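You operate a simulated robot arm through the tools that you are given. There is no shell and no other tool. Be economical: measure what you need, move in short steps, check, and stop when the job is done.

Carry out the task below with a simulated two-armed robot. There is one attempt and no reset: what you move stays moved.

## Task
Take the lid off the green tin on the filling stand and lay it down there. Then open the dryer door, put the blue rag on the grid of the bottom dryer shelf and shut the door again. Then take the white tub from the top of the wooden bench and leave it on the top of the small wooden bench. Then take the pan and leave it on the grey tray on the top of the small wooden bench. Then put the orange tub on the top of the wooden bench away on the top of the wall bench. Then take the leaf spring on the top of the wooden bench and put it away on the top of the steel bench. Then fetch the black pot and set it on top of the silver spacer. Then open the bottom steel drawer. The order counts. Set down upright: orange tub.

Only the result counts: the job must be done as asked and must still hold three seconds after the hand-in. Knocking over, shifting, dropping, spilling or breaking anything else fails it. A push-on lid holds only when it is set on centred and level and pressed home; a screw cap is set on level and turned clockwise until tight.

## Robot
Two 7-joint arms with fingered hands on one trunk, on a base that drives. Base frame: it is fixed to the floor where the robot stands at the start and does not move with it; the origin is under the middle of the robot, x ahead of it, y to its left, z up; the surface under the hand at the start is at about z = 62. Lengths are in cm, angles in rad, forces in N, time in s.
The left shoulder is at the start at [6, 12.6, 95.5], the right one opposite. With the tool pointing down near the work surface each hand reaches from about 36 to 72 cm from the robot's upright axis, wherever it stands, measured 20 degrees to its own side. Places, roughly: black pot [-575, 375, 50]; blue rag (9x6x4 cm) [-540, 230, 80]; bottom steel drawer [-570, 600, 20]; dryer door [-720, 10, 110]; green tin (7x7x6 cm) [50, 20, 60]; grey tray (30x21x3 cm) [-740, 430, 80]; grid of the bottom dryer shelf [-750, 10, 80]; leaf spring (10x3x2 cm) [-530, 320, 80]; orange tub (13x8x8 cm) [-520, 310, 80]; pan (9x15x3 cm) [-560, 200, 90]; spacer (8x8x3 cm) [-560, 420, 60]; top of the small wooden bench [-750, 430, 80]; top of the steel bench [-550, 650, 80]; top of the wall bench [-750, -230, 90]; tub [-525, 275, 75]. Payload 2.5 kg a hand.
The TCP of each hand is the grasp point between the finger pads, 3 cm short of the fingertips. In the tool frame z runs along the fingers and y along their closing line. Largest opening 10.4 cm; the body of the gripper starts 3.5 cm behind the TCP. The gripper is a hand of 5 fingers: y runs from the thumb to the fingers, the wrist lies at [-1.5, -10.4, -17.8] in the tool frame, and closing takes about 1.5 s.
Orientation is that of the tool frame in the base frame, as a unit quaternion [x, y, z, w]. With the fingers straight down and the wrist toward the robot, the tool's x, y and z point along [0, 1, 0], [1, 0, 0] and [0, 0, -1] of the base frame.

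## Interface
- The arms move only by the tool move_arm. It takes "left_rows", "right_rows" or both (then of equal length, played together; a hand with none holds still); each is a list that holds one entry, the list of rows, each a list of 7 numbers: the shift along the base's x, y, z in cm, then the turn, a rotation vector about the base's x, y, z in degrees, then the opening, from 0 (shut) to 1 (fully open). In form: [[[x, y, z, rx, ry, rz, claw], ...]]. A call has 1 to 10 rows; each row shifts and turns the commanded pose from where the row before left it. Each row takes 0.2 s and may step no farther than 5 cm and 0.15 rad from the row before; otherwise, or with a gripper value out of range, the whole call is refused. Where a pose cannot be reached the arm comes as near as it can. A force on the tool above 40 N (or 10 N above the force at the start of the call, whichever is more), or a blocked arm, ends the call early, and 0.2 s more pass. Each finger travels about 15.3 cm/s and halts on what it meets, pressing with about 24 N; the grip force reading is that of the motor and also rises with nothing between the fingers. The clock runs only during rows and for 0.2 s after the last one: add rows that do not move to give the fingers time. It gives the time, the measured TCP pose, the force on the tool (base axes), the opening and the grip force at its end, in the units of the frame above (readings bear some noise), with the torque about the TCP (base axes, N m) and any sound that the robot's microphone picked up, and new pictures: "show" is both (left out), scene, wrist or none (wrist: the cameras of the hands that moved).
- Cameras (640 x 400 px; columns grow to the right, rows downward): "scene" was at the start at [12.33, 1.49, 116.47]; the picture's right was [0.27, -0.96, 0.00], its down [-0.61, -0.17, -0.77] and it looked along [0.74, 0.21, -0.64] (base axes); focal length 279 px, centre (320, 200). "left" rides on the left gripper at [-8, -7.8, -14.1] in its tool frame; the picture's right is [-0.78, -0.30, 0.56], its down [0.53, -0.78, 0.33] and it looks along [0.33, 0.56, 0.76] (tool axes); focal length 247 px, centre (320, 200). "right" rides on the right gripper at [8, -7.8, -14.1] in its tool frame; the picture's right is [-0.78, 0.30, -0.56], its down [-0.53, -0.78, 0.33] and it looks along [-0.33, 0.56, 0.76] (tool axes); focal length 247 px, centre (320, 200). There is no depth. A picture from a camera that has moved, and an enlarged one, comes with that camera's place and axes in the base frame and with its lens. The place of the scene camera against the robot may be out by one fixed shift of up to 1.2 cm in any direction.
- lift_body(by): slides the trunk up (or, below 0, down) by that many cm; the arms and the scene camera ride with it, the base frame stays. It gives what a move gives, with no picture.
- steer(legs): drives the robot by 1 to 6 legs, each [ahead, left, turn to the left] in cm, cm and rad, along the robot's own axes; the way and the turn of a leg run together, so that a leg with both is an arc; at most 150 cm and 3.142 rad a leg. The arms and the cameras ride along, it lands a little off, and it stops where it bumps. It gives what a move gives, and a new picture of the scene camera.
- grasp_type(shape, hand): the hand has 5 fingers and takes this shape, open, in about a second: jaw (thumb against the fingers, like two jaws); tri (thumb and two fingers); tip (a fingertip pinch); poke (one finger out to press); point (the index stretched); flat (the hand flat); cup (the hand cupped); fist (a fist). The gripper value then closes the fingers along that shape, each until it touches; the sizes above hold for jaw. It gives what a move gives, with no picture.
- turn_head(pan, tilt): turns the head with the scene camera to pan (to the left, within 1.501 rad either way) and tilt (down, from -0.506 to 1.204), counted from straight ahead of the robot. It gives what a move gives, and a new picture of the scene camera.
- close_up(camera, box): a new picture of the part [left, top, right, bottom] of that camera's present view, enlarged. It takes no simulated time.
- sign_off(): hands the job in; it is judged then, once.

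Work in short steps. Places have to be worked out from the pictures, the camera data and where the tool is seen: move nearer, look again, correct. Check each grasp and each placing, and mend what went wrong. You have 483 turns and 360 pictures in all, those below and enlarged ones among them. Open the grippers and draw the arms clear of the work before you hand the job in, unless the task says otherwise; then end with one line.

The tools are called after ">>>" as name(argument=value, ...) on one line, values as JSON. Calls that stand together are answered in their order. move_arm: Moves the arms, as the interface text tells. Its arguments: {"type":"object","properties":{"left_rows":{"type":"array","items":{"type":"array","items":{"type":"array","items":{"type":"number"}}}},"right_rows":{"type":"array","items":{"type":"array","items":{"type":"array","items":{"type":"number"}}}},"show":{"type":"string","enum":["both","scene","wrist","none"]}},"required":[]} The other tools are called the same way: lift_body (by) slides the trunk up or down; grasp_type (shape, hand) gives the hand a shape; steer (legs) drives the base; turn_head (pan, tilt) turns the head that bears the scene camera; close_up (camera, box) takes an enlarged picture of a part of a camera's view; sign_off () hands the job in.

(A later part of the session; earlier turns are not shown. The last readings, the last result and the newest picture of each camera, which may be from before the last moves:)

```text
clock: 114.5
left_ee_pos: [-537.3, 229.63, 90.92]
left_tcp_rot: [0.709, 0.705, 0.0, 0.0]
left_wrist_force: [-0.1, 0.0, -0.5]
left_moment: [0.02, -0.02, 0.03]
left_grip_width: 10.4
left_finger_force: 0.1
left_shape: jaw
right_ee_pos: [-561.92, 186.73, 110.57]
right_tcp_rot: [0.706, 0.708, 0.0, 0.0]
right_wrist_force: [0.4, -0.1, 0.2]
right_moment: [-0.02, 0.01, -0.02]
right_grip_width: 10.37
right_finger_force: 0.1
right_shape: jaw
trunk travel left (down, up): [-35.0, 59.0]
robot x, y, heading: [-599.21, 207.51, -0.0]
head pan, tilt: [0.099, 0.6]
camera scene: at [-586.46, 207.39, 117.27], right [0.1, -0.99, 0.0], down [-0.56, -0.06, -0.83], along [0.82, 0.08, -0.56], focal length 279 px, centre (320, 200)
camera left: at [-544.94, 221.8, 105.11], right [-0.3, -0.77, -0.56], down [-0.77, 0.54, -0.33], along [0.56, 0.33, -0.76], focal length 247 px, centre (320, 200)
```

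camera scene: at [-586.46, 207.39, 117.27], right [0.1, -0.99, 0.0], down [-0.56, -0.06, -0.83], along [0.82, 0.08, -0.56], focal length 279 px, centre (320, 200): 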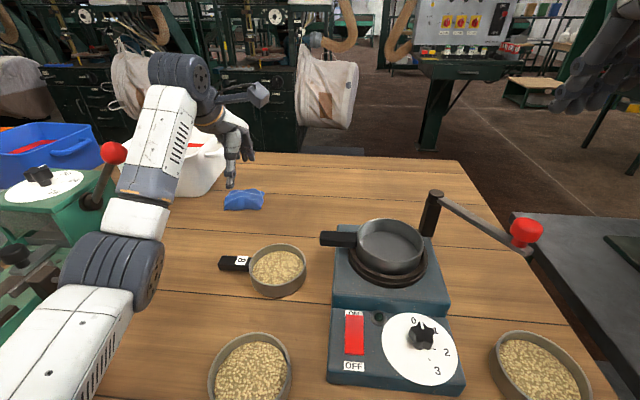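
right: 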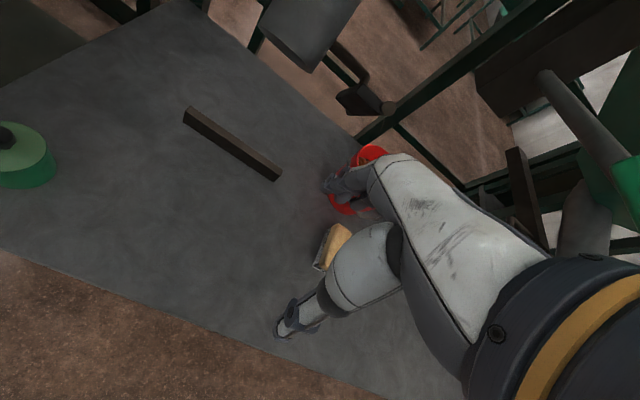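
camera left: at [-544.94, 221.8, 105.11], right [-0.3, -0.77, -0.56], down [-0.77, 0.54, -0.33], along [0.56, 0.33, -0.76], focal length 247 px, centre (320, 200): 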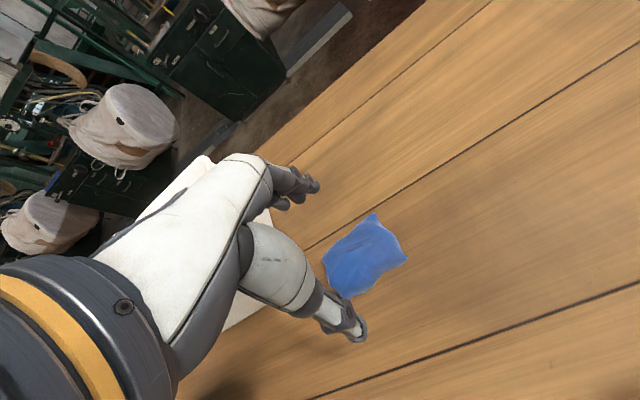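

Aligned. I yaw the hand ~17° to match the rag and descend to grip it.

>>> move_arm(left_rows=[[[0, 0, -2.5, 0, 0, 8.5, 1], [0, 0, -2.5, 0, 0, 8.5, 1], [0, 0, -1.5, 0, 0, 0, 1], [0, 0, -0.5, 0, 0, 0, 1], [0, 0, 0, 0, 0, 0, 0.6], [0, 0, 0, 0, 0, 0, 0.3], [0, 0, 0, 0, 0, 0, 0], [0, 0, 0, 0, 0, 0, 0], [0, 0, 0, 0, 0, 0, 0]]])

```text
clock: 116.5
left_ee_pos: [-537.14, 229.79, 83.93]
left_tcp_rot: [0.598, 0.802, 0.0, -0.001]
left_wrist_force: [0.2, 0.0, -0.1]
left_moment: [-0.02, 0.01, 0.01]
left_grip_width: 5.42
left_finger_force: 23.6
left_shape: jaw
right_ee_pos: [-561.78, 186.78, 110.6]
right_tcp_rot: [0.706, 0.708, 0.0, -0.001]
right_wrist_force: [-0.8, 0.6, -0.3]
right_moment: [0.0, 0.0, 0.0]
right_grip_width: 10.38
right_finger_force: 0.1
right_shape: jaw
trunk travel left (down, up): [-35.0, 59.0]
robot x, y, heading: [-599.35, 207.23, 0.002]
head pan, tilt: [0.099, 0.6]
camera scene: at [-586.46, 207.39, 117.27], right [0.1, -0.99, 0.0], down [-0.56, -0.06, -0.83], along [0.82, 0.08, -0.56], focal length 279 px, centre (320, 200)
camera left: at [-542.22, 219.93, 98.12], right [-0.06, -0.83, -0.56], down [-0.9, 0.29, -0.33], along [0.44, 0.48, -0.76], focal length 247 px, centre (320, 200)
```

scene: 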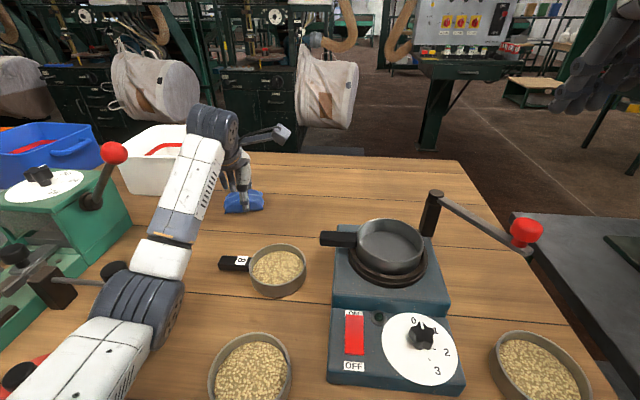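
left: 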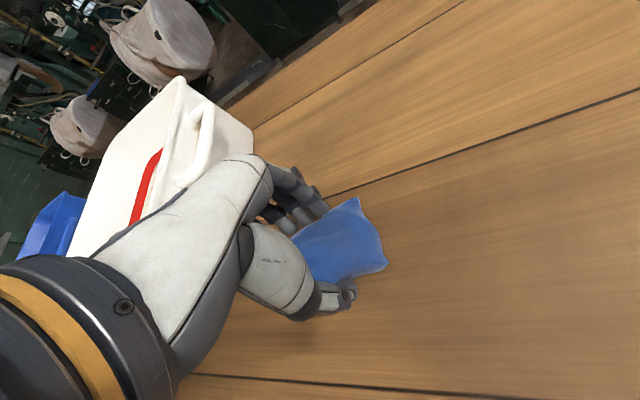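

The rag is gripped (5.4 cm). I lift it.

>>> move_arm(left_rows=[[[0, 0, 4, 0, 0, 0, 0], [0, 0, 4.5, 0, 0, 0, 0], [0, 0, 4.5, 0, 0, 0, 0], [0, 0, 4.5, 0, 0, 0, 0], [-1, 0, 4.5, 0, 0, 0, 0], [-2, 0, 4, 0, 0, 0, 0], [-4, 0, 0, 0, 0, 0, 0]]])

```text
clock: 118.1
left_ee_pos: [-544.58, 229.61, 110.33]
left_tcp_rot: [0.597, 0.802, 0.004, 0.007]
left_wrist_force: [-1.1, 0.1, 0.3]
left_moment: [0.07, -0.01, 0.0]
left_grip_width: 5.37
left_finger_force: 23.7
left_shape: jaw
left hand out of reach, approached as far as the arm can: row 6, 7
right_ee_pos: [-562.03, 186.78, 110.73]
right_tcp_rot: [0.706, 0.708, 0.001, 0.001]
right_wrist_force: [-0.2, -0.1, 0.1]
right_moment: [0.0, -0.03, -0.02]
right_grip_width: 10.37
right_finger_force: 0.0
right_shape: jaw
trunk travel left (down, up): [-35.0, 59.0]
robot x, y, heading: [-599.32, 207.28, -0.001]
head pan, tilt: [0.099, 0.6]
camera scene: at [-586.62, 207.39, 117.3], right [0.1, -0.99, 0.0], down [-0.56, -0.06, -0.83], along [0.82, 0.08, -0.56], focal length 279 px, centre (320, 200)
camera left: at [-549.81, 219.73, 124.32], right [-0.05, -0.83, -0.56], down [-0.89, 0.29, -0.35], along [0.45, 0.48, -0.76], focal length 247 px, centre (320, 200)
```

scene: 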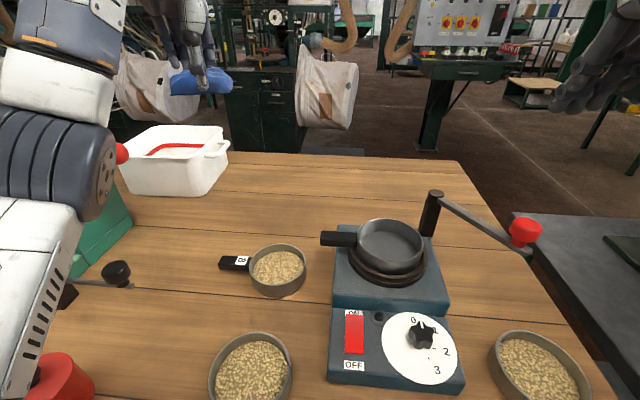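
left: 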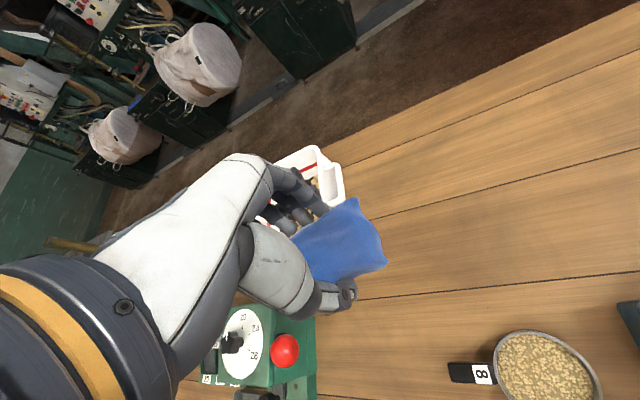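

Rag held. I back away from the bench and turn right to face -y.

>>> steer(legs=[[-45, 0, 0], [0, 0, -1.57]])

>>> turn_head(pan=0, tilt=0.4)

```text
clock: 124.6
left_ee_pos: [-620.83, 153.08, 110.19]
left_tcp_rot: [0.987, 0.159, 0.0, 0.007]
left_wrist_force: [0.1, -0.6, 0.0]
left_moment: [0.0, 0.02, 0.02]
left_grip_width: 5.33
left_finger_force: 24.4
left_shape: jaw
right_ee_pos: [-664.12, 169.22, 110.54]
right_tcp_rot: [1.0, 0.016, 0.0, -0.001]
right_wrist_force: [0.5, -0.1, 0.5]
right_moment: [0.0, -0.02, -0.01]
right_grip_width: 10.41
right_finger_force: 0.2
right_shape: jaw
trunk travel left (down, up): [-35.0, 59.0]
robot x, y, heading: [-644.57, 207.48, -1.542]
head pan, tilt: [0.099, 0.6]
camera scene: at [-643.22, 193.74, 117.27], right [-0.99, -0.13, 0.0], down [-0.07, 0.56, -0.83], along [0.11, -0.82, -0.56], focal length 279 px, centre (320, 200)
```

scene: 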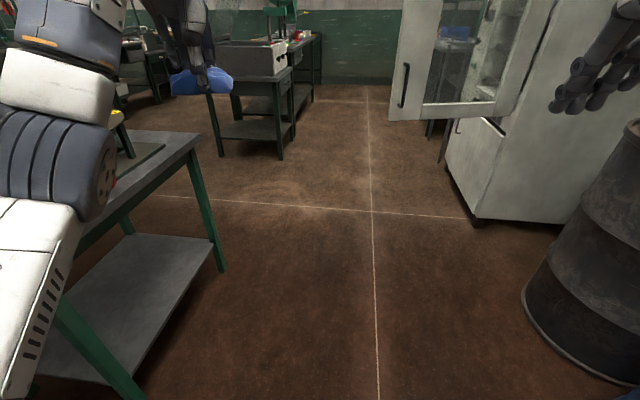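

```text
clock: 125.3
left_ee_pos: [-620.76, 152.97, 110.16]
left_tcp_rot: [0.987, 0.159, -0.001, 0.007]
left_wrist_force: [-0.2, -0.7, -0.3]
left_moment: [0.02, 0.03, 0.01]
left_grip_width: 5.35
left_finger_force: 24.9
left_shape: jaw
right_ee_pos: [-664.02, 169.15, 110.56]
right_tcp_rot: [1.0, 0.016, 0.0, 0.0]
right_wrist_force: [-0.5, 0.0, 0.0]
right_moment: [0.0, -0.02, -0.01]
right_grip_width: 10.37
right_finger_force: 0.1
right_shape: jaw
trunk travel left (down, up): [-35.0, 59.0]
robot x, y, heading: [-644.59, 207.19, -1.544]
head pan, tilt: [0.0, 0.4]
camera scene: at [-644.08, 193.25, 119.08], right [-1.0, -0.03, 0.0], down [-0.01, 0.39, -0.92], along [0.03, -0.92, -0.39], focal length 279 px, centre (320, 200)
```

scene: 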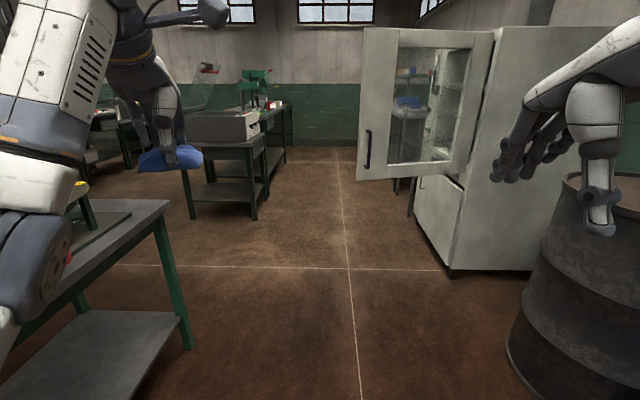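

The way past the open door is clear. I shift left, drive past the door tip, then turn to face the dryer.

>>> steer(legs=[[0, 28, -0.027], [150, 0, 0], [50, 0, 0]])

>>> steer(legs=[[0, 0, -1.57]])

```text
clock: 132.8
left_ee_pos: [-594.8, 23.58, 110.04]
left_tcp_rot: [0.99, 0.141, -0.002, 0.006]
left_wrist_force: [-1.0, 0.9, -1.0]
left_moment: [-0.04, 0.02, -0.02]
left_grip_width: 5.32
left_finger_force: 24.0
left_shape: jaw
right_ee_pos: [-637.42, 41.43, 110.66]
right_tcp_rot: [1.0, -0.001, -0.002, 0.0]
right_wrist_force: [-1.0, 0.2, 0.4]
right_moment: [0.03, 0.0, -0.01]
right_grip_width: 10.39
right_finger_force: 0.0
right_shape: jaw
trunk travel left (down, up): [-35.0, 59.0]
robot x, y, heading: [-616.85, 78.83, -1.574]
head pan, tilt: [0.0, 0.4]
stopped in leg 2: the robot was blocked; the commanded pose is now the measured one
camera scene: at [-616.57, 64.71, 119.1], right [-1.0, 0.01, 0.0], down [0.0, 0.39, -0.92], along [-0.01, -0.92, -0.39], focal length 279 px, centre (320, 200)
```

scene: 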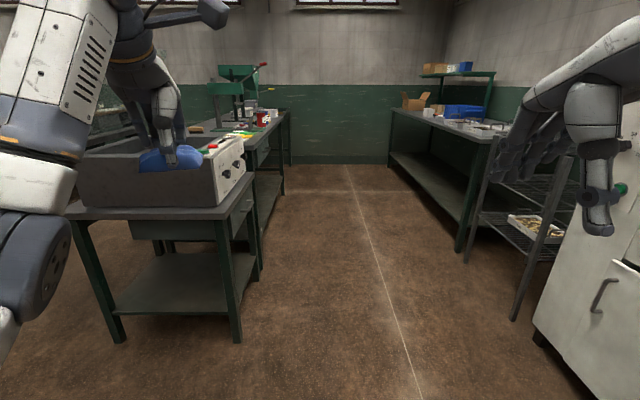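

```text
clock: 133.7
left_ee_pos: [-595.55, 23.32, 110.09]
left_tcp_rot: [0.991, 0.133, -0.003, 0.006]
left_wrist_force: [0.1, -0.2, -1.5]
left_moment: [-0.02, -0.01, 0.02]
left_grip_width: 5.34
left_finger_force: 24.5
left_shape: jaw
right_ee_pos: [-637.82, 41.64, 110.61]
right_tcp_rot: [1.0, -0.009, -0.002, -0.002]
right_wrist_force: [0.6, -0.1, -0.1]
right_moment: [-0.01, -0.03, -0.02]
right_grip_width: 10.39
right_finger_force: 0.1
right_shape: jaw
trunk travel left (down, up): [-35.0, 59.0]
robot x, y, heading: [-616.62, 78.97, -1.594]
head pan, tilt: [0.0, 0.4]
stopped in leg 1: the robot was blocked; the commanded pose is now the measured one
camera scene: at [-616.65, 64.69, 119.11], right [-1.0, 0.02, 0.0], down [0.01, 0.39, -0.92], along [-0.02, -0.92, -0.39], focal length 279 px, centre (320, 200)
```

scene: 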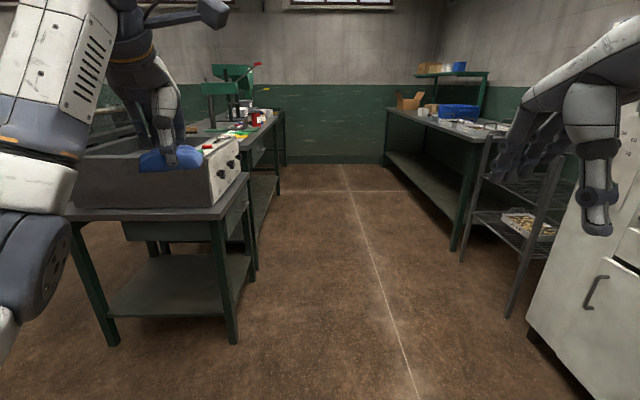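

Blocked at y=79. I look right and left to see what touches.

>>> turn_head(pan=-1.2, tilt=0.5)

>>> turn_head(pan=1.2, tilt=0.6)

```text
clock: 135.1
left_ee_pos: [-595.63, 23.27, 110.12]
left_tcp_rot: [0.991, 0.133, -0.003, 0.007]
left_wrist_force: [-0.3, -0.1, 0.0]
left_moment: [0.0, 0.01, 0.02]
left_grip_width: 5.35
left_finger_force: 23.9
left_shape: jaw
right_ee_pos: [-637.7, 41.8, 110.7]
right_tcp_rot: [1.0, -0.01, -0.001, -0.001]
right_wrist_force: [0.2, 0.4, 0.1]
right_moment: [0.0, 0.01, 0.02]
right_grip_width: 10.35
right_finger_force: 0.1
right_shape: jaw
trunk travel left (down, up): [-35.0, 59.0]
robot x, y, heading: [-616.19, 78.75, -1.595]
head pan, tilt: [-1.201, 0.499]
camera scene: at [-624.98, 70.86, 118.21], right [-0.34, 0.94, 0.0], down [0.45, 0.16, -0.88], along [-0.83, -0.3, -0.48], focal length 279 px, centre (320, 200)
```

scene: 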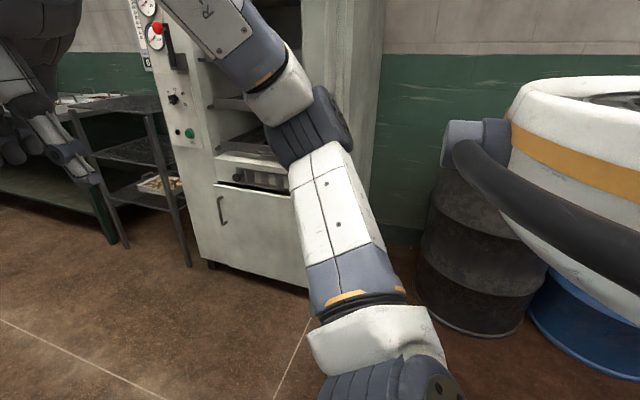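

```text
clock: 137.3
left_ee_pos: [-595.57, 23.3, 110.13]
left_tcp_rot: [0.991, 0.133, -0.003, 0.007]
left_wrist_force: [0.7, 0.7, 0.1]
left_moment: [-0.03, 0.05, 0.03]
left_grip_width: 5.35
left_finger_force: 23.5
left_shape: jaw
right_ee_pos: [-637.91, 41.77, 110.7]
right_tcp_rot: [1.0, -0.01, -0.002, 0.0]
right_wrist_force: [-0.4, 1.0, 0.4]
right_moment: [0.0, 0.01, -0.04]
right_grip_width: 10.4
right_finger_force: 0.1
right_shape: jaw
trunk travel left (down, up): [-35.0, 59.0]
robot x, y, heading: [-616.79, 78.78, -1.59]
head pan, tilt: [1.201, 0.6]
camera scene: at [-608.27, 70.57, 117.25], right [-0.38, -0.92, 0.0], down [-0.52, 0.22, -0.82], along [0.76, -0.32, -0.57], focal length 279 px, centre (320, 200)
```

scene: 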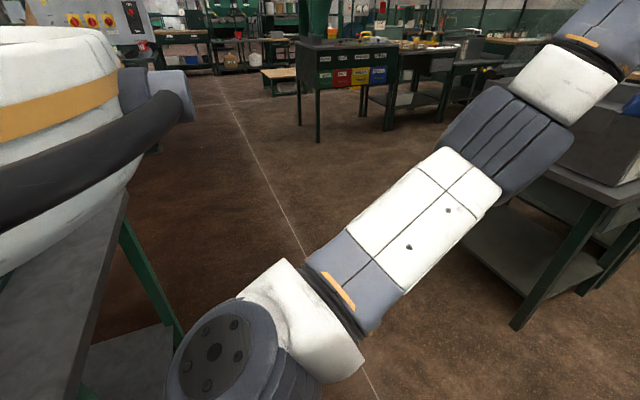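

The right elbow (near [-655, 62]) is against the door's edge. I back up a little, stretch the right arm forward so its elbow comes in, and look again.

>>> steer(legs=[[-10, 0, 0.02]])

>>> move_arm(right_rows=[[[1, -4, 0, 0, 0, 0, 1], [1, -4, 0, 0, 0, 0, 1], [1, -4, 0, 0, 0, 0, 1], [1, -4, 0, 0, 0, 0, 1], [1, -4, 0, 0, 0, 0, 1], [1, -3, 0, 0, 0, 0, 1]]], show="none")

>>> turn_head(pan=-0.9, tilt=0.3)

```text
clock: 138.4
left_ee_pos: [-594.68, 33.34, 110.16]
left_tcp_rot: [0.99, 0.143, -0.002, 0.006]
left_wrist_force: [0.6, 0.7, -0.3]
left_moment: [-0.01, 0.01, 0.0]
left_grip_width: 5.31
left_finger_force: 24.5
left_shape: jaw
right_ee_pos: [-637.23, 50.97, 110.55]
right_tcp_rot: [1.0, 0.0, 0.0, -0.001]
right_wrist_force: [-0.7, -0.3, 0.0]
right_moment: [0.03, -0.01, 0.0]
right_grip_width: 10.39
right_finger_force: 0.1
right_shape: jaw
trunk travel left (down, up): [-35.0, 59.0]
robot x, y, heading: [-616.72, 88.5, -1.568]
head pan, tilt: [1.201, 0.6]
camera scene: at [-608.28, 80.37, 117.27], right [-0.36, -0.93, 0.0], down [-0.53, 0.21, -0.83], along [0.77, -0.3, -0.56], focal length 279 px, centre (320, 200)
```

scene: 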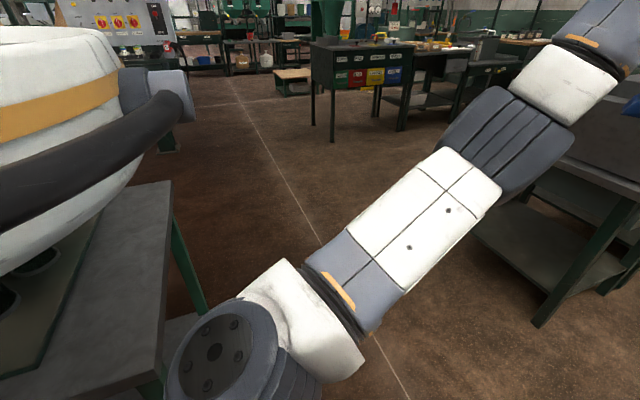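

```text
clock: 139.8
left_ee_pos: [-594.77, 33.4, 110.08]
left_tcp_rot: [0.99, 0.142, 0.0, 0.005]
left_wrist_force: [-0.1, 0.7, 0.2]
left_moment: [0.0, 0.01, 0.02]
left_grip_width: 5.34
left_finger_force: 23.3
left_shape: jaw
right_ee_pos: [-632.2, 30.2, 110.21]
right_tcp_rot: [1.0, 0.001, -0.001, 0.0]
right_wrist_force: [-0.5, 0.3, -0.4]
right_moment: [0.0, 0.0, -0.02]
right_grip_width: 10.38
right_finger_force: 0.1
right_shape: jaw
right hand out of reach, approached as far as the arm can: row 6
trunk travel left (down, up): [-35.0, 59.0]
robot x, y, heading: [-616.59, 88.17, -1.571]
head pan, tilt: [1.201, 0.6]
```

```text
clock: 141.8
left_ee_pos: [-594.73, 33.32, 110.11]
left_tcp_rot: [0.99, 0.143, -0.002, 0.006]
left_wrist_force: [0.1, -0.8, 0.2]
left_moment: [0.01, -0.01, 0.0]
left_grip_width: 5.31
left_finger_force: 23.6
left_shape: jaw
right_ee_pos: [-632.19, 30.31, 110.26]
right_tcp_rot: [1.0, 0.0, -0.002, -0.001]
right_wrist_force: [-0.2, 0.1, -0.1]
right_moment: [0.02, 0.02, -0.01]
right_grip_width: 10.4
right_finger_force: 0.0
right_shape: jaw
trunk travel left (down, up): [-35.0, 59.0]
robot x, y, heading: [-616.33, 88.36, -1.575]
head pan, tilt: [-0.901, 0.3]
camera scene: at [-623.85, 77.79, 120.02], right [-0.62, 0.79, 0.0], down [0.23, 0.18, -0.96], along [-0.75, -0.59, -0.3], focal length 279 px, centre (320, 200)
```

scene: 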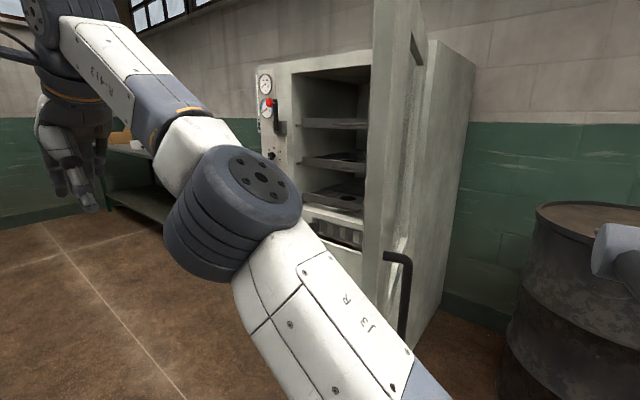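

The elbow is now inward of the door edge. I proceed past the door and turn to face the dryer.

>>> steer(legs=[[75, 0, 0], [0, -12, 0], [0, 0, -1.57]])

>>> turn_head(pan=0, tilt=0.4)

```text
clock: 149.0
left_ee_pos: [-658.98, -39.75, 110.11]
left_tcp_rot: [0.955, -0.297, -0.006, 0.005]
left_wrist_force: [-0.9, -0.1, -0.5]
left_moment: [0.01, 0.02, 0.0]
left_grip_width: 5.31
left_finger_force: 24.0
left_shape: jaw
right_ee_pos: [-683.57, -14.17, 110.1]
right_tcp_rot: [0.911, -0.413, -0.013, -0.009]
right_wrist_force: [-0.8, -0.1, 0.1]
right_moment: [0.04, 0.01, -0.02]
right_grip_width: 10.35
right_finger_force: 0.1
right_shape: jaw
trunk travel left (down, up): [-35.0, 59.0]
robot x, y, heading: [-630.29, 12.1, -2.464]
head pan, tilt: [-0.901, 0.3]
stopped in leg 3: the robot was blocked; the commanded pose is now the measured one
camera scene: at [-641.98, 10.73, 120.07], right [0.22, 0.98, 0.0], down [0.29, -0.06, -0.96], along [-0.93, 0.21, -0.29], focal length 279 px, centre (320, 200)
```

scene: 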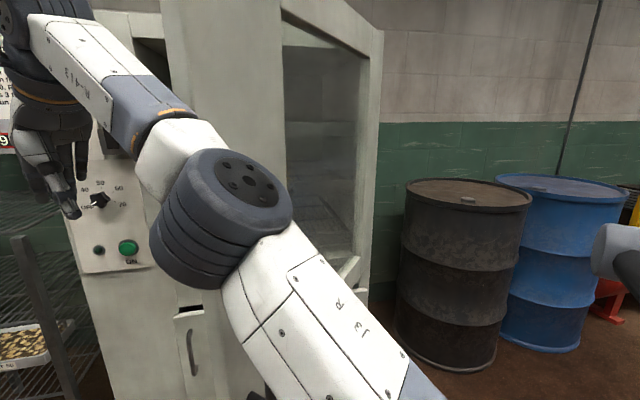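

```text
clock: 150.2
left_ee_pos: [-658.9, -39.7, 109.85]
left_tcp_rot: [0.955, -0.298, -0.006, 0.004]
left_wrist_force: [0.1, 0.4, 0.6]
left_moment: [0.02, -0.04, 0.0]
left_grip_width: 5.3
left_finger_force: 23.9
left_shape: jaw
right_ee_pos: [-683.66, -14.07, 110.05]
right_tcp_rot: [0.91, -0.415, -0.013, -0.009]
right_wrist_force: [0.0, -1.1, 0.1]
right_moment: [-0.04, 0.01, 0.01]
right_grip_width: 10.36
right_finger_force: 0.0
right_shape: jaw
trunk travel left (down, up): [-35.0, 59.0]
robot x, y, heading: [-630.41, 12.13, -2.463]
head pan, tilt: [0.0, 0.4]
camera scene: at [-640.03, 2.82, 119.11], right [-0.63, 0.78, 0.0], down [0.3, 0.25, -0.92], along [-0.72, -0.58, -0.39], focal length 279 px, centre (320, 200)
```

scene: 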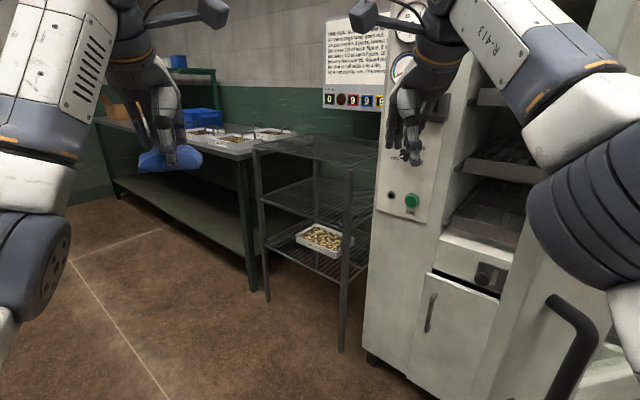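

The door got nudged half-shut (~50° open) by my right arm as I passed; its tip is now near [-670, 5] against my right forearm. I move left of it and then will swing the right arm to push the door open again from inside.

>>> steer(legs=[[15.7, 19.5, 0]])

>>> turn_head(pan=-0.6, tilt=0.4)

```text
clock: 152.0
left_ee_pos: [-659.52, -64.29, 110.19]
left_tcp_rot: [0.953, -0.302, -0.004, 0.005]
left_wrist_force: [1.3, -0.2, 0.1]
left_moment: [0.0, -0.02, 0.04]
left_grip_width: 5.27
left_finger_force: 24.0
left_shape: jaw
right_ee_pos: [-684.26, -38.41, 109.89]
right_tcp_rot: [0.908, -0.419, -0.009, -0.008]
right_wrist_force: [-0.3, 0.1, -0.5]
right_moment: [0.01, 0.0, -0.04]
right_grip_width: 10.39
right_finger_force: 0.1
right_shape: jaw
trunk travel left (down, up): [-35.0, 59.0]
robot x, y, heading: [-630.34, -12.79, -2.473]
head pan, tilt: [0.0, 0.4]
camera scene: at [-640.45, -21.94, 119.09], right [-0.62, 0.78, 0.0], down [0.31, 0.24, -0.92], along [-0.72, -0.57, -0.39], focal length 279 px, centre (320, 200)
```

scene: 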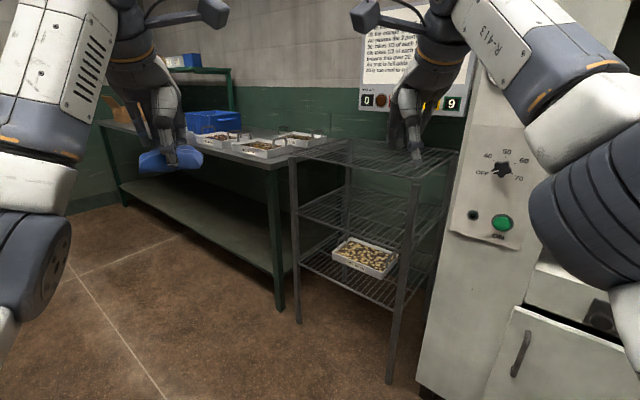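

```text
clock: 153.0
left_ee_pos: [-659.66, -64.27, 110.2]
left_tcp_rot: [0.953, -0.302, -0.005, 0.005]
left_wrist_force: [-1.2, 0.0, -0.1]
left_moment: [0.0, 0.01, -0.03]
left_grip_width: 5.3
left_finger_force: 23.9
left_shape: jaw
right_ee_pos: [-684.2, -38.3, 109.81]
right_tcp_rot: [0.908, -0.419, -0.008, -0.008]
right_wrist_force: [0.7, 0.2, 0.6]
right_moment: [0.01, -0.03, 0.03]
right_grip_width: 10.39
right_finger_force: 0.0
right_shape: jaw
trunk travel left (down, up): [-35.0, 59.0]
robot x, y, heading: [-630.28, -13.32, -2.476]
head pan, tilt: [-0.6, 0.4]
camera scene: at [-642.43, -16.82, 119.09], right [-0.07, 1.0, 0.0], down [0.39, 0.03, -0.92], along [-0.92, -0.06, -0.39], focal length 279 px, centre (320, 200)
```

scene: 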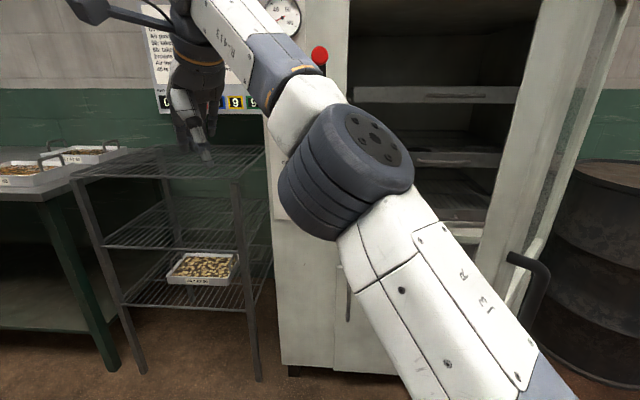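

The door's edge is right of my arm now. I turn to face the dryer so the forearm sweeps in behind the door, then shift right to push it open.

>>> steer(legs=[[0, 0, -0.66]])

>>> steer(legs=[[0, -25, 0]])

```text
clock: 155.0
left_ee_pos: [-683.6, -38.74, 110.08]
left_tcp_rot: [0.822, -0.569, -0.005, 0.004]
left_wrist_force: [0.7, 0.5, -1.0]
left_moment: [0.0, -0.02, -0.03]
left_grip_width: 5.3
left_finger_force: 23.9
left_shape: jaw
right_ee_pos: [-689.11, -4.02, 109.76]
right_tcp_rot: [0.747, -0.665, -0.009, -0.012]
right_wrist_force: [0.3, 0.1, 0.1]
right_moment: [-0.02, -0.02, -0.01]
right_grip_width: 10.39
right_finger_force: 0.1
right_shape: jaw
trunk travel left (down, up): [-35.0, 59.0]
robot x, y, heading: [-629.85, -12.36, -3.072]
head pan, tilt: [-0.6, 0.4]
stopped in leg 1: the robot was blocked; the commanded pose is now the measured one
camera scene: at [-642.03, -9.32, 119.09], right [0.51, 0.86, 0.0], down [0.34, -0.2, -0.92], along [-0.8, 0.47, -0.39], focal length 279 px, centre (320, 200)
```

scene: 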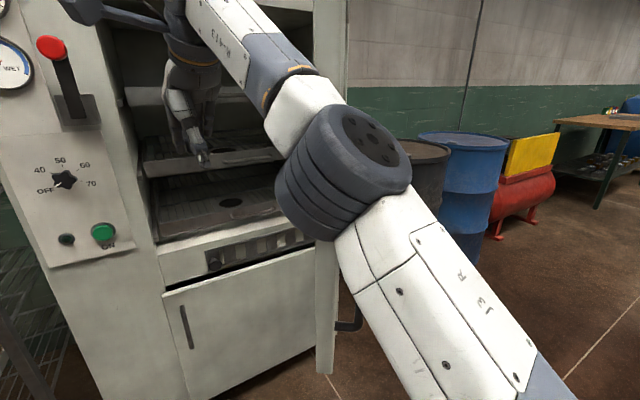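

```text
clock: 156.2
left_ee_pos: [-683.08, -31.3, 110.39]
left_tcp_rot: [0.822, -0.569, -0.01, 0.003]
left_wrist_force: [-0.3, -0.1, -0.4]
left_moment: [0.04, 0.02, 0.0]
left_grip_width: 5.3
left_finger_force: 23.9
left_shape: jaw
right_ee_pos: [-688.17, 0.87, 110.47]
right_tcp_rot: [0.764, -0.644, -0.028, -0.021]
right_wrist_force: [0.5, 0.5, -0.9]
right_moment: [0.01, -0.01, 0.02]
right_grip_width: 10.38
right_finger_force: 0.0
right_shape: jaw
trunk travel left (down, up): [-35.0, 59.0]
robot x, y, heading: [-630.36, -4.68, -3.071]
head pan, tilt: [-0.6, 0.4]
stopped in leg 1: the robot was blocked; the commanded pose is now the measured one
camera scene: at [-641.64, -1.75, 119.25], right [0.5, 0.86, 0.0], down [0.33, -0.19, -0.92], along [-0.8, 0.47, -0.38], focal length 279 px, centre (320, 200)
```

scene: 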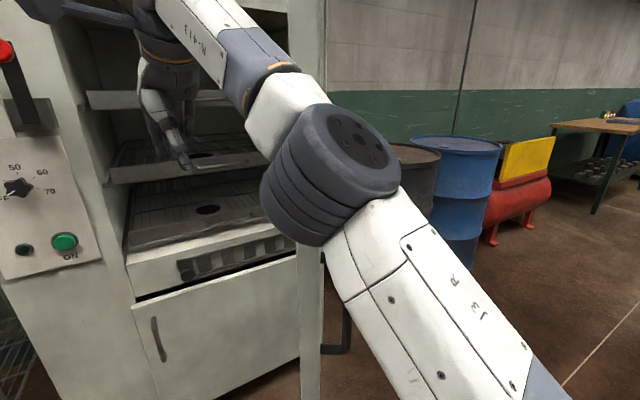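

The forearm must push along the door's own arc. I drive an arc about the hinge, keeping the contact steady.

>>> steer(legs=[[-14.3, -21.4, 0.25]])

>>> steer(legs=[[-14.3, -21.4, 0.25]])

```text
clock: 158.1
left_ee_pos: [-664.95, -19.78, 110.45]
left_tcp_rot: [0.888, -0.46, -0.009, 0.005]
left_wrist_force: [0.9, -0.4, -0.5]
left_moment: [0.01, 0.0, 0.0]
left_grip_width: 5.3
left_finger_force: 23.8
left_shape: jaw
right_ee_pos: [-677.94, 10.14, 110.57]
right_tcp_rot: [0.837, -0.546, -0.03, -0.016]
right_wrist_force: [-0.7, 0.7, 0.6]
right_moment: [0.0, -0.03, 0.01]
right_grip_width: 10.4
right_finger_force: 0.0
right_shape: jaw
trunk travel left (down, up): [-35.0, 59.0]
robot x, y, heading: [-620.73, 19.12, -2.82]
head pan, tilt: [-0.6, 0.4]
camera scene: at [-632.36, 18.98, 119.22], right [0.27, 0.96, 0.0], down [0.37, -0.1, -0.92], along [-0.89, 0.25, -0.38], focal length 279 px, centre (320, 200)
```

scene: 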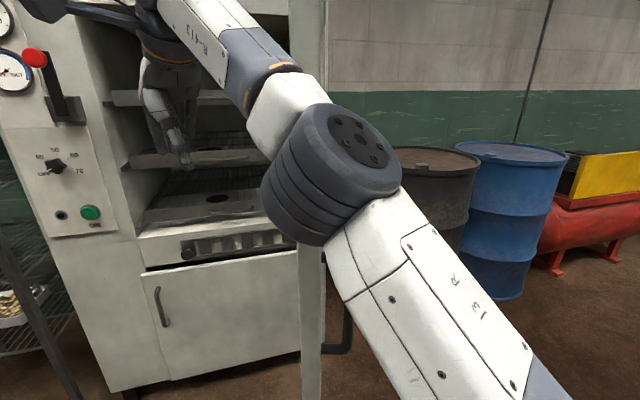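

```text
clock: 159.9
left_ee_pos: [-650.43, -4.11, 110.44]
left_tcp_rot: [0.938, -0.345, -0.008, 0.007]
left_wrist_force: [0.5, -0.6, -0.1]
left_moment: [0.0, 0.02, 0.03]
left_grip_width: 5.29
left_finger_force: 24.2
left_shape: jaw
right_ee_pos: [-670.23, 21.35, 110.47]
right_tcp_rot: [0.9, -0.433, -0.034, -0.012]
right_wrist_force: [0.7, 0.1, 0.2]
right_moment: [0.02, 0.02, 0.03]
right_grip_width: 10.39
right_finger_force: 0.1
right_shape: jaw
trunk travel left (down, up): [-35.0, 59.0]
robot x, y, heading: [-617.0, 44.15, -2.564]
head pan, tilt: [-0.6, 0.4]
camera scene: at [-628.8, 41.49, 119.2], right [0.02, 1.0, 0.0], down [0.38, -0.01, -0.92], along [-0.92, 0.02, -0.38], focal length 279 px, centre (320, 200)
```

scene: 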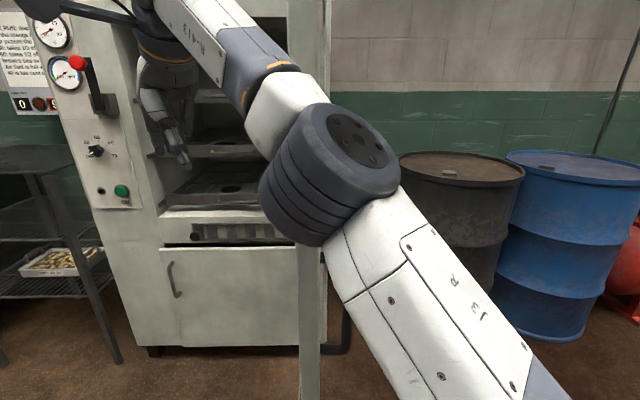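

The door is following. Two more steps.

>>> steer(legs=[[-14.3, -21.4, 0.25]])

>>> steer(legs=[[-14.3, -21.4, 0.25]])

```text
clock: 161.8
left_ee_pos: [-640.7, 15.08, 110.44]
left_tcp_rot: [0.973, -0.229, -0.008, 0.007]
left_wrist_force: [-0.5, -0.6, 0.6]
left_moment: [0.03, -0.02, -0.03]
left_grip_width: 5.3
left_finger_force: 24.0
left_shape: jaw
right_ee_pos: [-666.07, 34.98, 110.58]
right_tcp_rot: [0.947, -0.32, -0.035, -0.008]
right_wrist_force: [0.4, -0.2, 0.8]
right_moment: [-0.03, -0.02, 0.0]
right_grip_width: 10.4
right_finger_force: 0.1
right_shape: jaw
trunk travel left (down, up): [-35.0, 59.0]
robot x, y, heading: [-619.96, 70.27, -2.323]
head pan, tilt: [-0.6, 0.4]
camera scene: at [-630.96, 64.57, 119.19], right [-0.22, 0.98, 0.0], down [0.37, 0.08, -0.92], along [-0.9, -0.2, -0.38], focal length 279 px, centre (320, 200)
```

scene: 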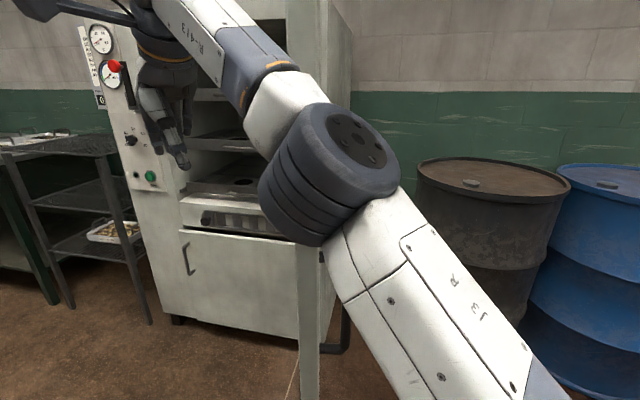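

```text
clock: 163.6
left_ee_pos: [-635.46, 35.44, 110.22]
left_tcp_rot: [0.994, -0.107, -0.003, 0.005]
left_wrist_force: [-0.7, 0.5, -1.0]
left_moment: [0.01, 0.02, 0.01]
left_grip_width: 5.28
left_finger_force: 23.9
left_shape: jaw
right_ee_pos: [-664.77, 48.49, 110.27]
right_tcp_rot: [0.979, -0.201, -0.033, -0.006]
right_wrist_force: [0.3, 0.1, -0.2]
right_moment: [-0.01, -0.02, -0.03]
right_grip_width: 10.39
right_finger_force: 0.0
right_shape: jaw
trunk travel left (down, up): [-35.0, 59.0]
robot x, y, heading: [-628.43, 94.52, -2.072]
head pan, tilt: [-0.6, 0.4]
camera scene: at [-638.39, 85.74, 119.09], right [-0.45, 0.89, 0.0], down [0.35, 0.18, -0.92], along [-0.82, -0.42, -0.39], focal length 279 px, centre (320, 200)
```

scene: 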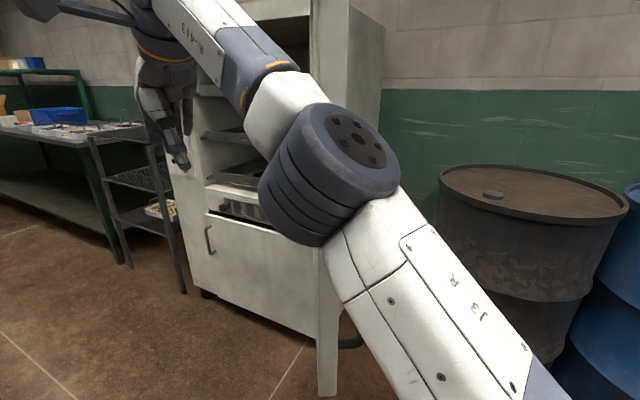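

The door is ~115° open again. I withdraw toward -y and turn to face the dryer.

>>> steer(legs=[[76.9, 36.4, 0], [0, 0, -1.07]])

>>> turn_head(pan=0, tilt=0.4)

```text
clock: 166.1
left_ee_pos: [-637.3, 0.1, 110.48]
left_tcp_rot: [0.994, -0.112, -0.007, 0.007]
left_wrist_force: [0.0, 0.0, 0.3]
left_moment: [-0.01, 0.0, -0.02]
left_grip_width: 5.3
left_finger_force: 24.0
left_shape: jaw
right_ee_pos: [-666.48, 13.7, 110.82]
right_tcp_rot: [0.977, -0.209, -0.037, -0.002]
right_wrist_force: [-0.1, 1.1, -0.5]
right_moment: [0.02, 0.02, 0.03]
right_grip_width: 10.41
right_finger_force: 0.1
right_shape: jaw
trunk travel left (down, up): [-35.0, 59.0]
robot x, y, heading: [-630.24, 58.19, -2.087]
head pan, tilt: [-0.6, 0.4]
stopped in leg 1: the robot was blocked; the commanded pose is now the measured one
camera scene: at [-639.5, 50.52, 119.28], right [-0.44, 0.9, 0.0], down [0.34, 0.17, -0.93], along [-0.83, -0.41, -0.38], focal length 279 px, centre (320, 200)
```

scene: 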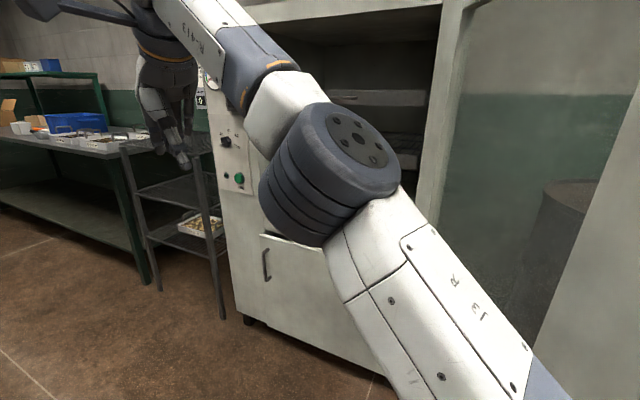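

```text
clock: 167.1
left_ee_pos: [-637.2, 0.17, 110.66]
left_tcp_rot: [0.994, -0.112, -0.009, 0.009]
left_wrist_force: [0.6, -0.2, -0.2]
left_moment: [0.01, -0.01, -0.01]
left_grip_width: 5.31
left_finger_force: 23.9
left_shape: jaw
right_ee_pos: [-666.43, 13.55, 110.77]
right_tcp_rot: [0.978, -0.206, -0.038, -0.003]
right_wrist_force: [0.6, -0.5, 0.0]
right_moment: [0.0, -0.01, 0.01]
right_grip_width: 10.4
right_finger_force: 0.0
right_shape: jaw
trunk travel left (down, up): [-35.0, 59.0]
robot x, y, heading: [-630.5, 58.77, -2.078]
head pan, tilt: [0.0, 0.4]
camera scene: at [-635.62, 46.56, 119.23], right [-0.87, 0.49, 0.01], down [0.18, 0.33, -0.93], along [-0.46, -0.81, -0.38], focal length 279 px, centre (320, 200)
```

scene: 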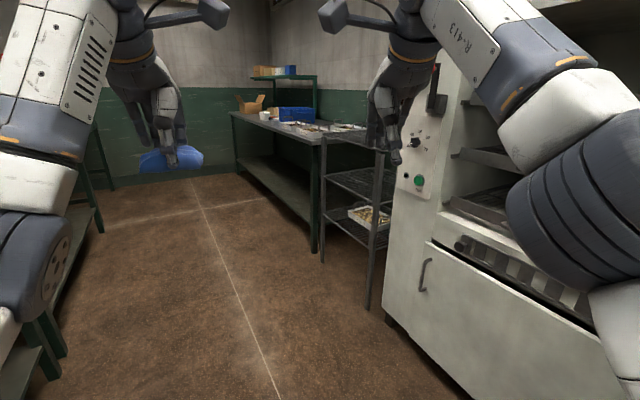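

My side brushes the door tip. I first move away in +x, then along -y.

>>> steer(legs=[[-7.4, 13.1, 0], [43.5, 24.5, 0]])

>>> turn_head(pan=-1.3, tilt=0.4)

```text
clock: 171.0
left_ee_pos: [-624.23, -49.25, 110.11]
left_tcp_rot: [0.993, -0.119, -0.003, 0.004]
left_wrist_force: [-1.2, 0.0, -0.9]
left_moment: [-0.01, -0.01, -0.02]
left_grip_width: 5.32
left_finger_force: 24.3
left_shape: jaw
right_ee_pos: [-653.42, -35.43, 110.1]
right_tcp_rot: [0.976, -0.214, -0.032, -0.006]
right_wrist_force: [-0.5, -0.1, 0.2]
right_moment: [-0.01, 0.0, -0.01]
right_grip_width: 10.38
right_finger_force: 0.0
right_shape: jaw
trunk travel left (down, up): [-35.0, 59.0]
robot x, y, heading: [-615.64, 9.39, -2.096]
head pan, tilt: [0.0, 0.4]
camera scene: at [-622.16, -2.91, 119.09], right [-0.86, 0.5, 0.0], down [0.2, 0.34, -0.92], along [-0.46, -0.8, -0.39], focal length 279 px, centre (320, 200)
```

scene: 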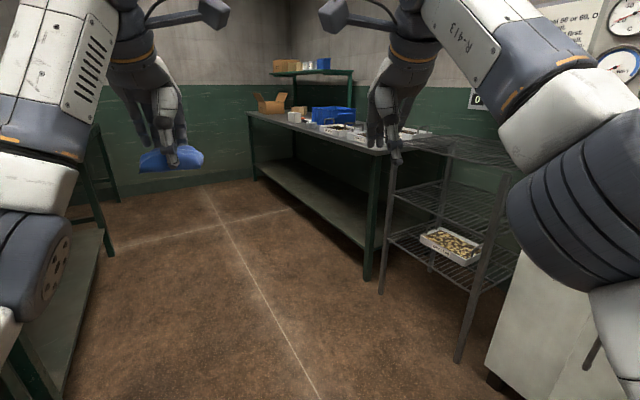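

```text
clock: 172.4
left_ee_pos: [-624.29, -49.14, 110.09]
left_tcp_rot: [0.993, -0.119, -0.003, 0.005]
left_wrist_force: [-0.6, 0.8, 0.3]
left_moment: [0.02, -0.02, 0.01]
left_grip_width: 5.3
left_finger_force: 23.7
left_shape: jaw
right_ee_pos: [-653.45, -35.51, 110.1]
right_tcp_rot: [0.976, -0.215, -0.033, -0.006]
right_wrist_force: [0.5, 0.4, -0.7]
right_moment: [0.01, -0.01, -0.03]
right_grip_width: 10.39
right_finger_force: 0.1
right_shape: jaw
trunk travel left (down, up): [-35.0, 59.0]
robot x, y, heading: [-615.23, 9.69, -2.093]
head pan, tilt: [-1.3, 0.4]
camera scene: at [-626.47, 7.45, 119.09], right [0.25, 0.97, 0.0], down [0.38, -0.1, -0.92], along [-0.89, 0.23, -0.39], focal length 279 px, centre (320, 200)
```

scene: 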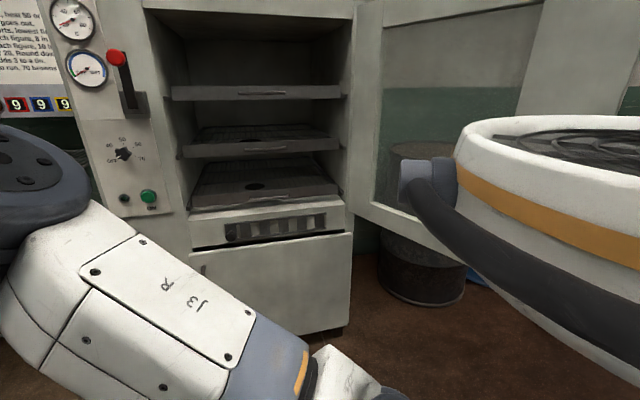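

Excellent view of the opened interior. I zoom in on the bottom shelf.

>>> close_up(camera="scene", box=[160, 70, 370, 250])

```text
2.22 times, centred on (265, 160) of scene
camera zoom: at [-626.47, 7.45, 119.09], right [0.25, 0.97, 0.0], down [0.38, -0.1, -0.92], along [-0.89, 0.23, -0.39], focal length 621 px, centre (442, 289)
```

zoom: 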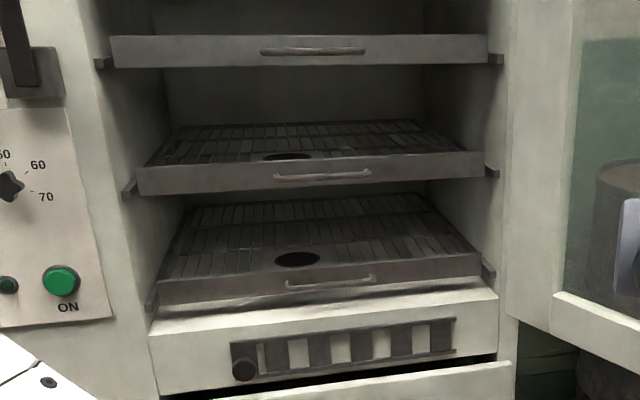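

The bottom tray's lip is at z≈80–83 and the next tray's underside at ≈95, so the hand must go in nearly horizontally. I turn to face the dryer square on.

>>> steer(legs=[[0, 0, -1.045]])

>>> turn_head(pan=0, tilt=0.5)

```text
clock: 175.5
left_ee_pos: [-670.51, -12.95, 110.18]
left_tcp_rot: [0.804, -0.595, -0.006, 0.003]
left_wrist_force: [-0.8, -0.2, 0.5]
left_moment: [-0.02, 0.0, 0.0]
left_grip_width: 5.26
left_finger_force: 23.7
left_shape: jaw
right_ee_pos: [-673.36, 19.18, 110.25]
right_tcp_rot: [0.742, -0.669, -0.025, -0.021]
right_wrist_force: [0.6, 0.2, 0.3]
right_moment: [0.02, -0.01, -0.02]
right_grip_width: 10.4
right_finger_force: 0.0
right_shape: jaw
trunk travel left (down, up): [-35.0, 59.0]
robot x, y, heading: [-615.76, 9.55, -3.138]
head pan, tilt: [-1.3, 0.4]
camera scene: at [-622.04, 17.46, 119.09], right [0.96, 0.27, 0.0], down [0.11, -0.37, -0.92], along [-0.25, 0.89, -0.39], focal length 279 px, centre (320, 200)
```

scene: 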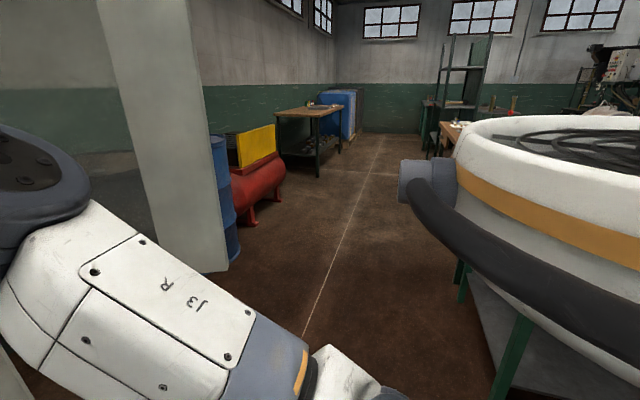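

```text
clock: 176.9
left_ee_pos: [-670.47, -13.08, 109.99]
left_tcp_rot: [0.803, -0.596, -0.005, 0.003]
left_wrist_force: [-0.6, -0.5, 0.0]
left_moment: [-0.01, -0.01, -0.01]
left_grip_width: 5.27
left_finger_force: 23.4
left_shape: jaw
right_ee_pos: [-673.34, 19.11, 110.08]
right_tcp_rot: [0.743, -0.669, -0.024, -0.022]
right_wrist_force: [-1.4, 0.2, 0.5]
right_moment: [0.03, -0.01, 0.0]
right_grip_width: 10.38
right_finger_force: 0.0
right_shape: jaw
trunk travel left (down, up): [-35.0, 59.0]
robot x, y, heading: [-615.69, 9.46, -3.136]
head pan, tilt: [0.0, 0.499]
camera scene: at [-628.6, 8.49, 118.18], right [-0.01, 1.0, 0.0], down [0.48, 0.0, -0.88], along [-0.88, -0.01, -0.48], focal length 279 px, centre (320, 200)
```

scene: 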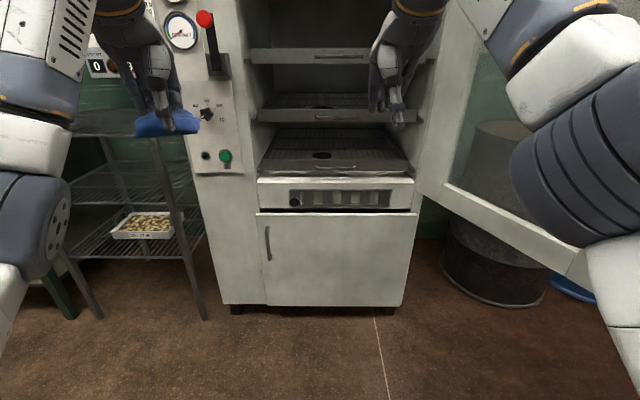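

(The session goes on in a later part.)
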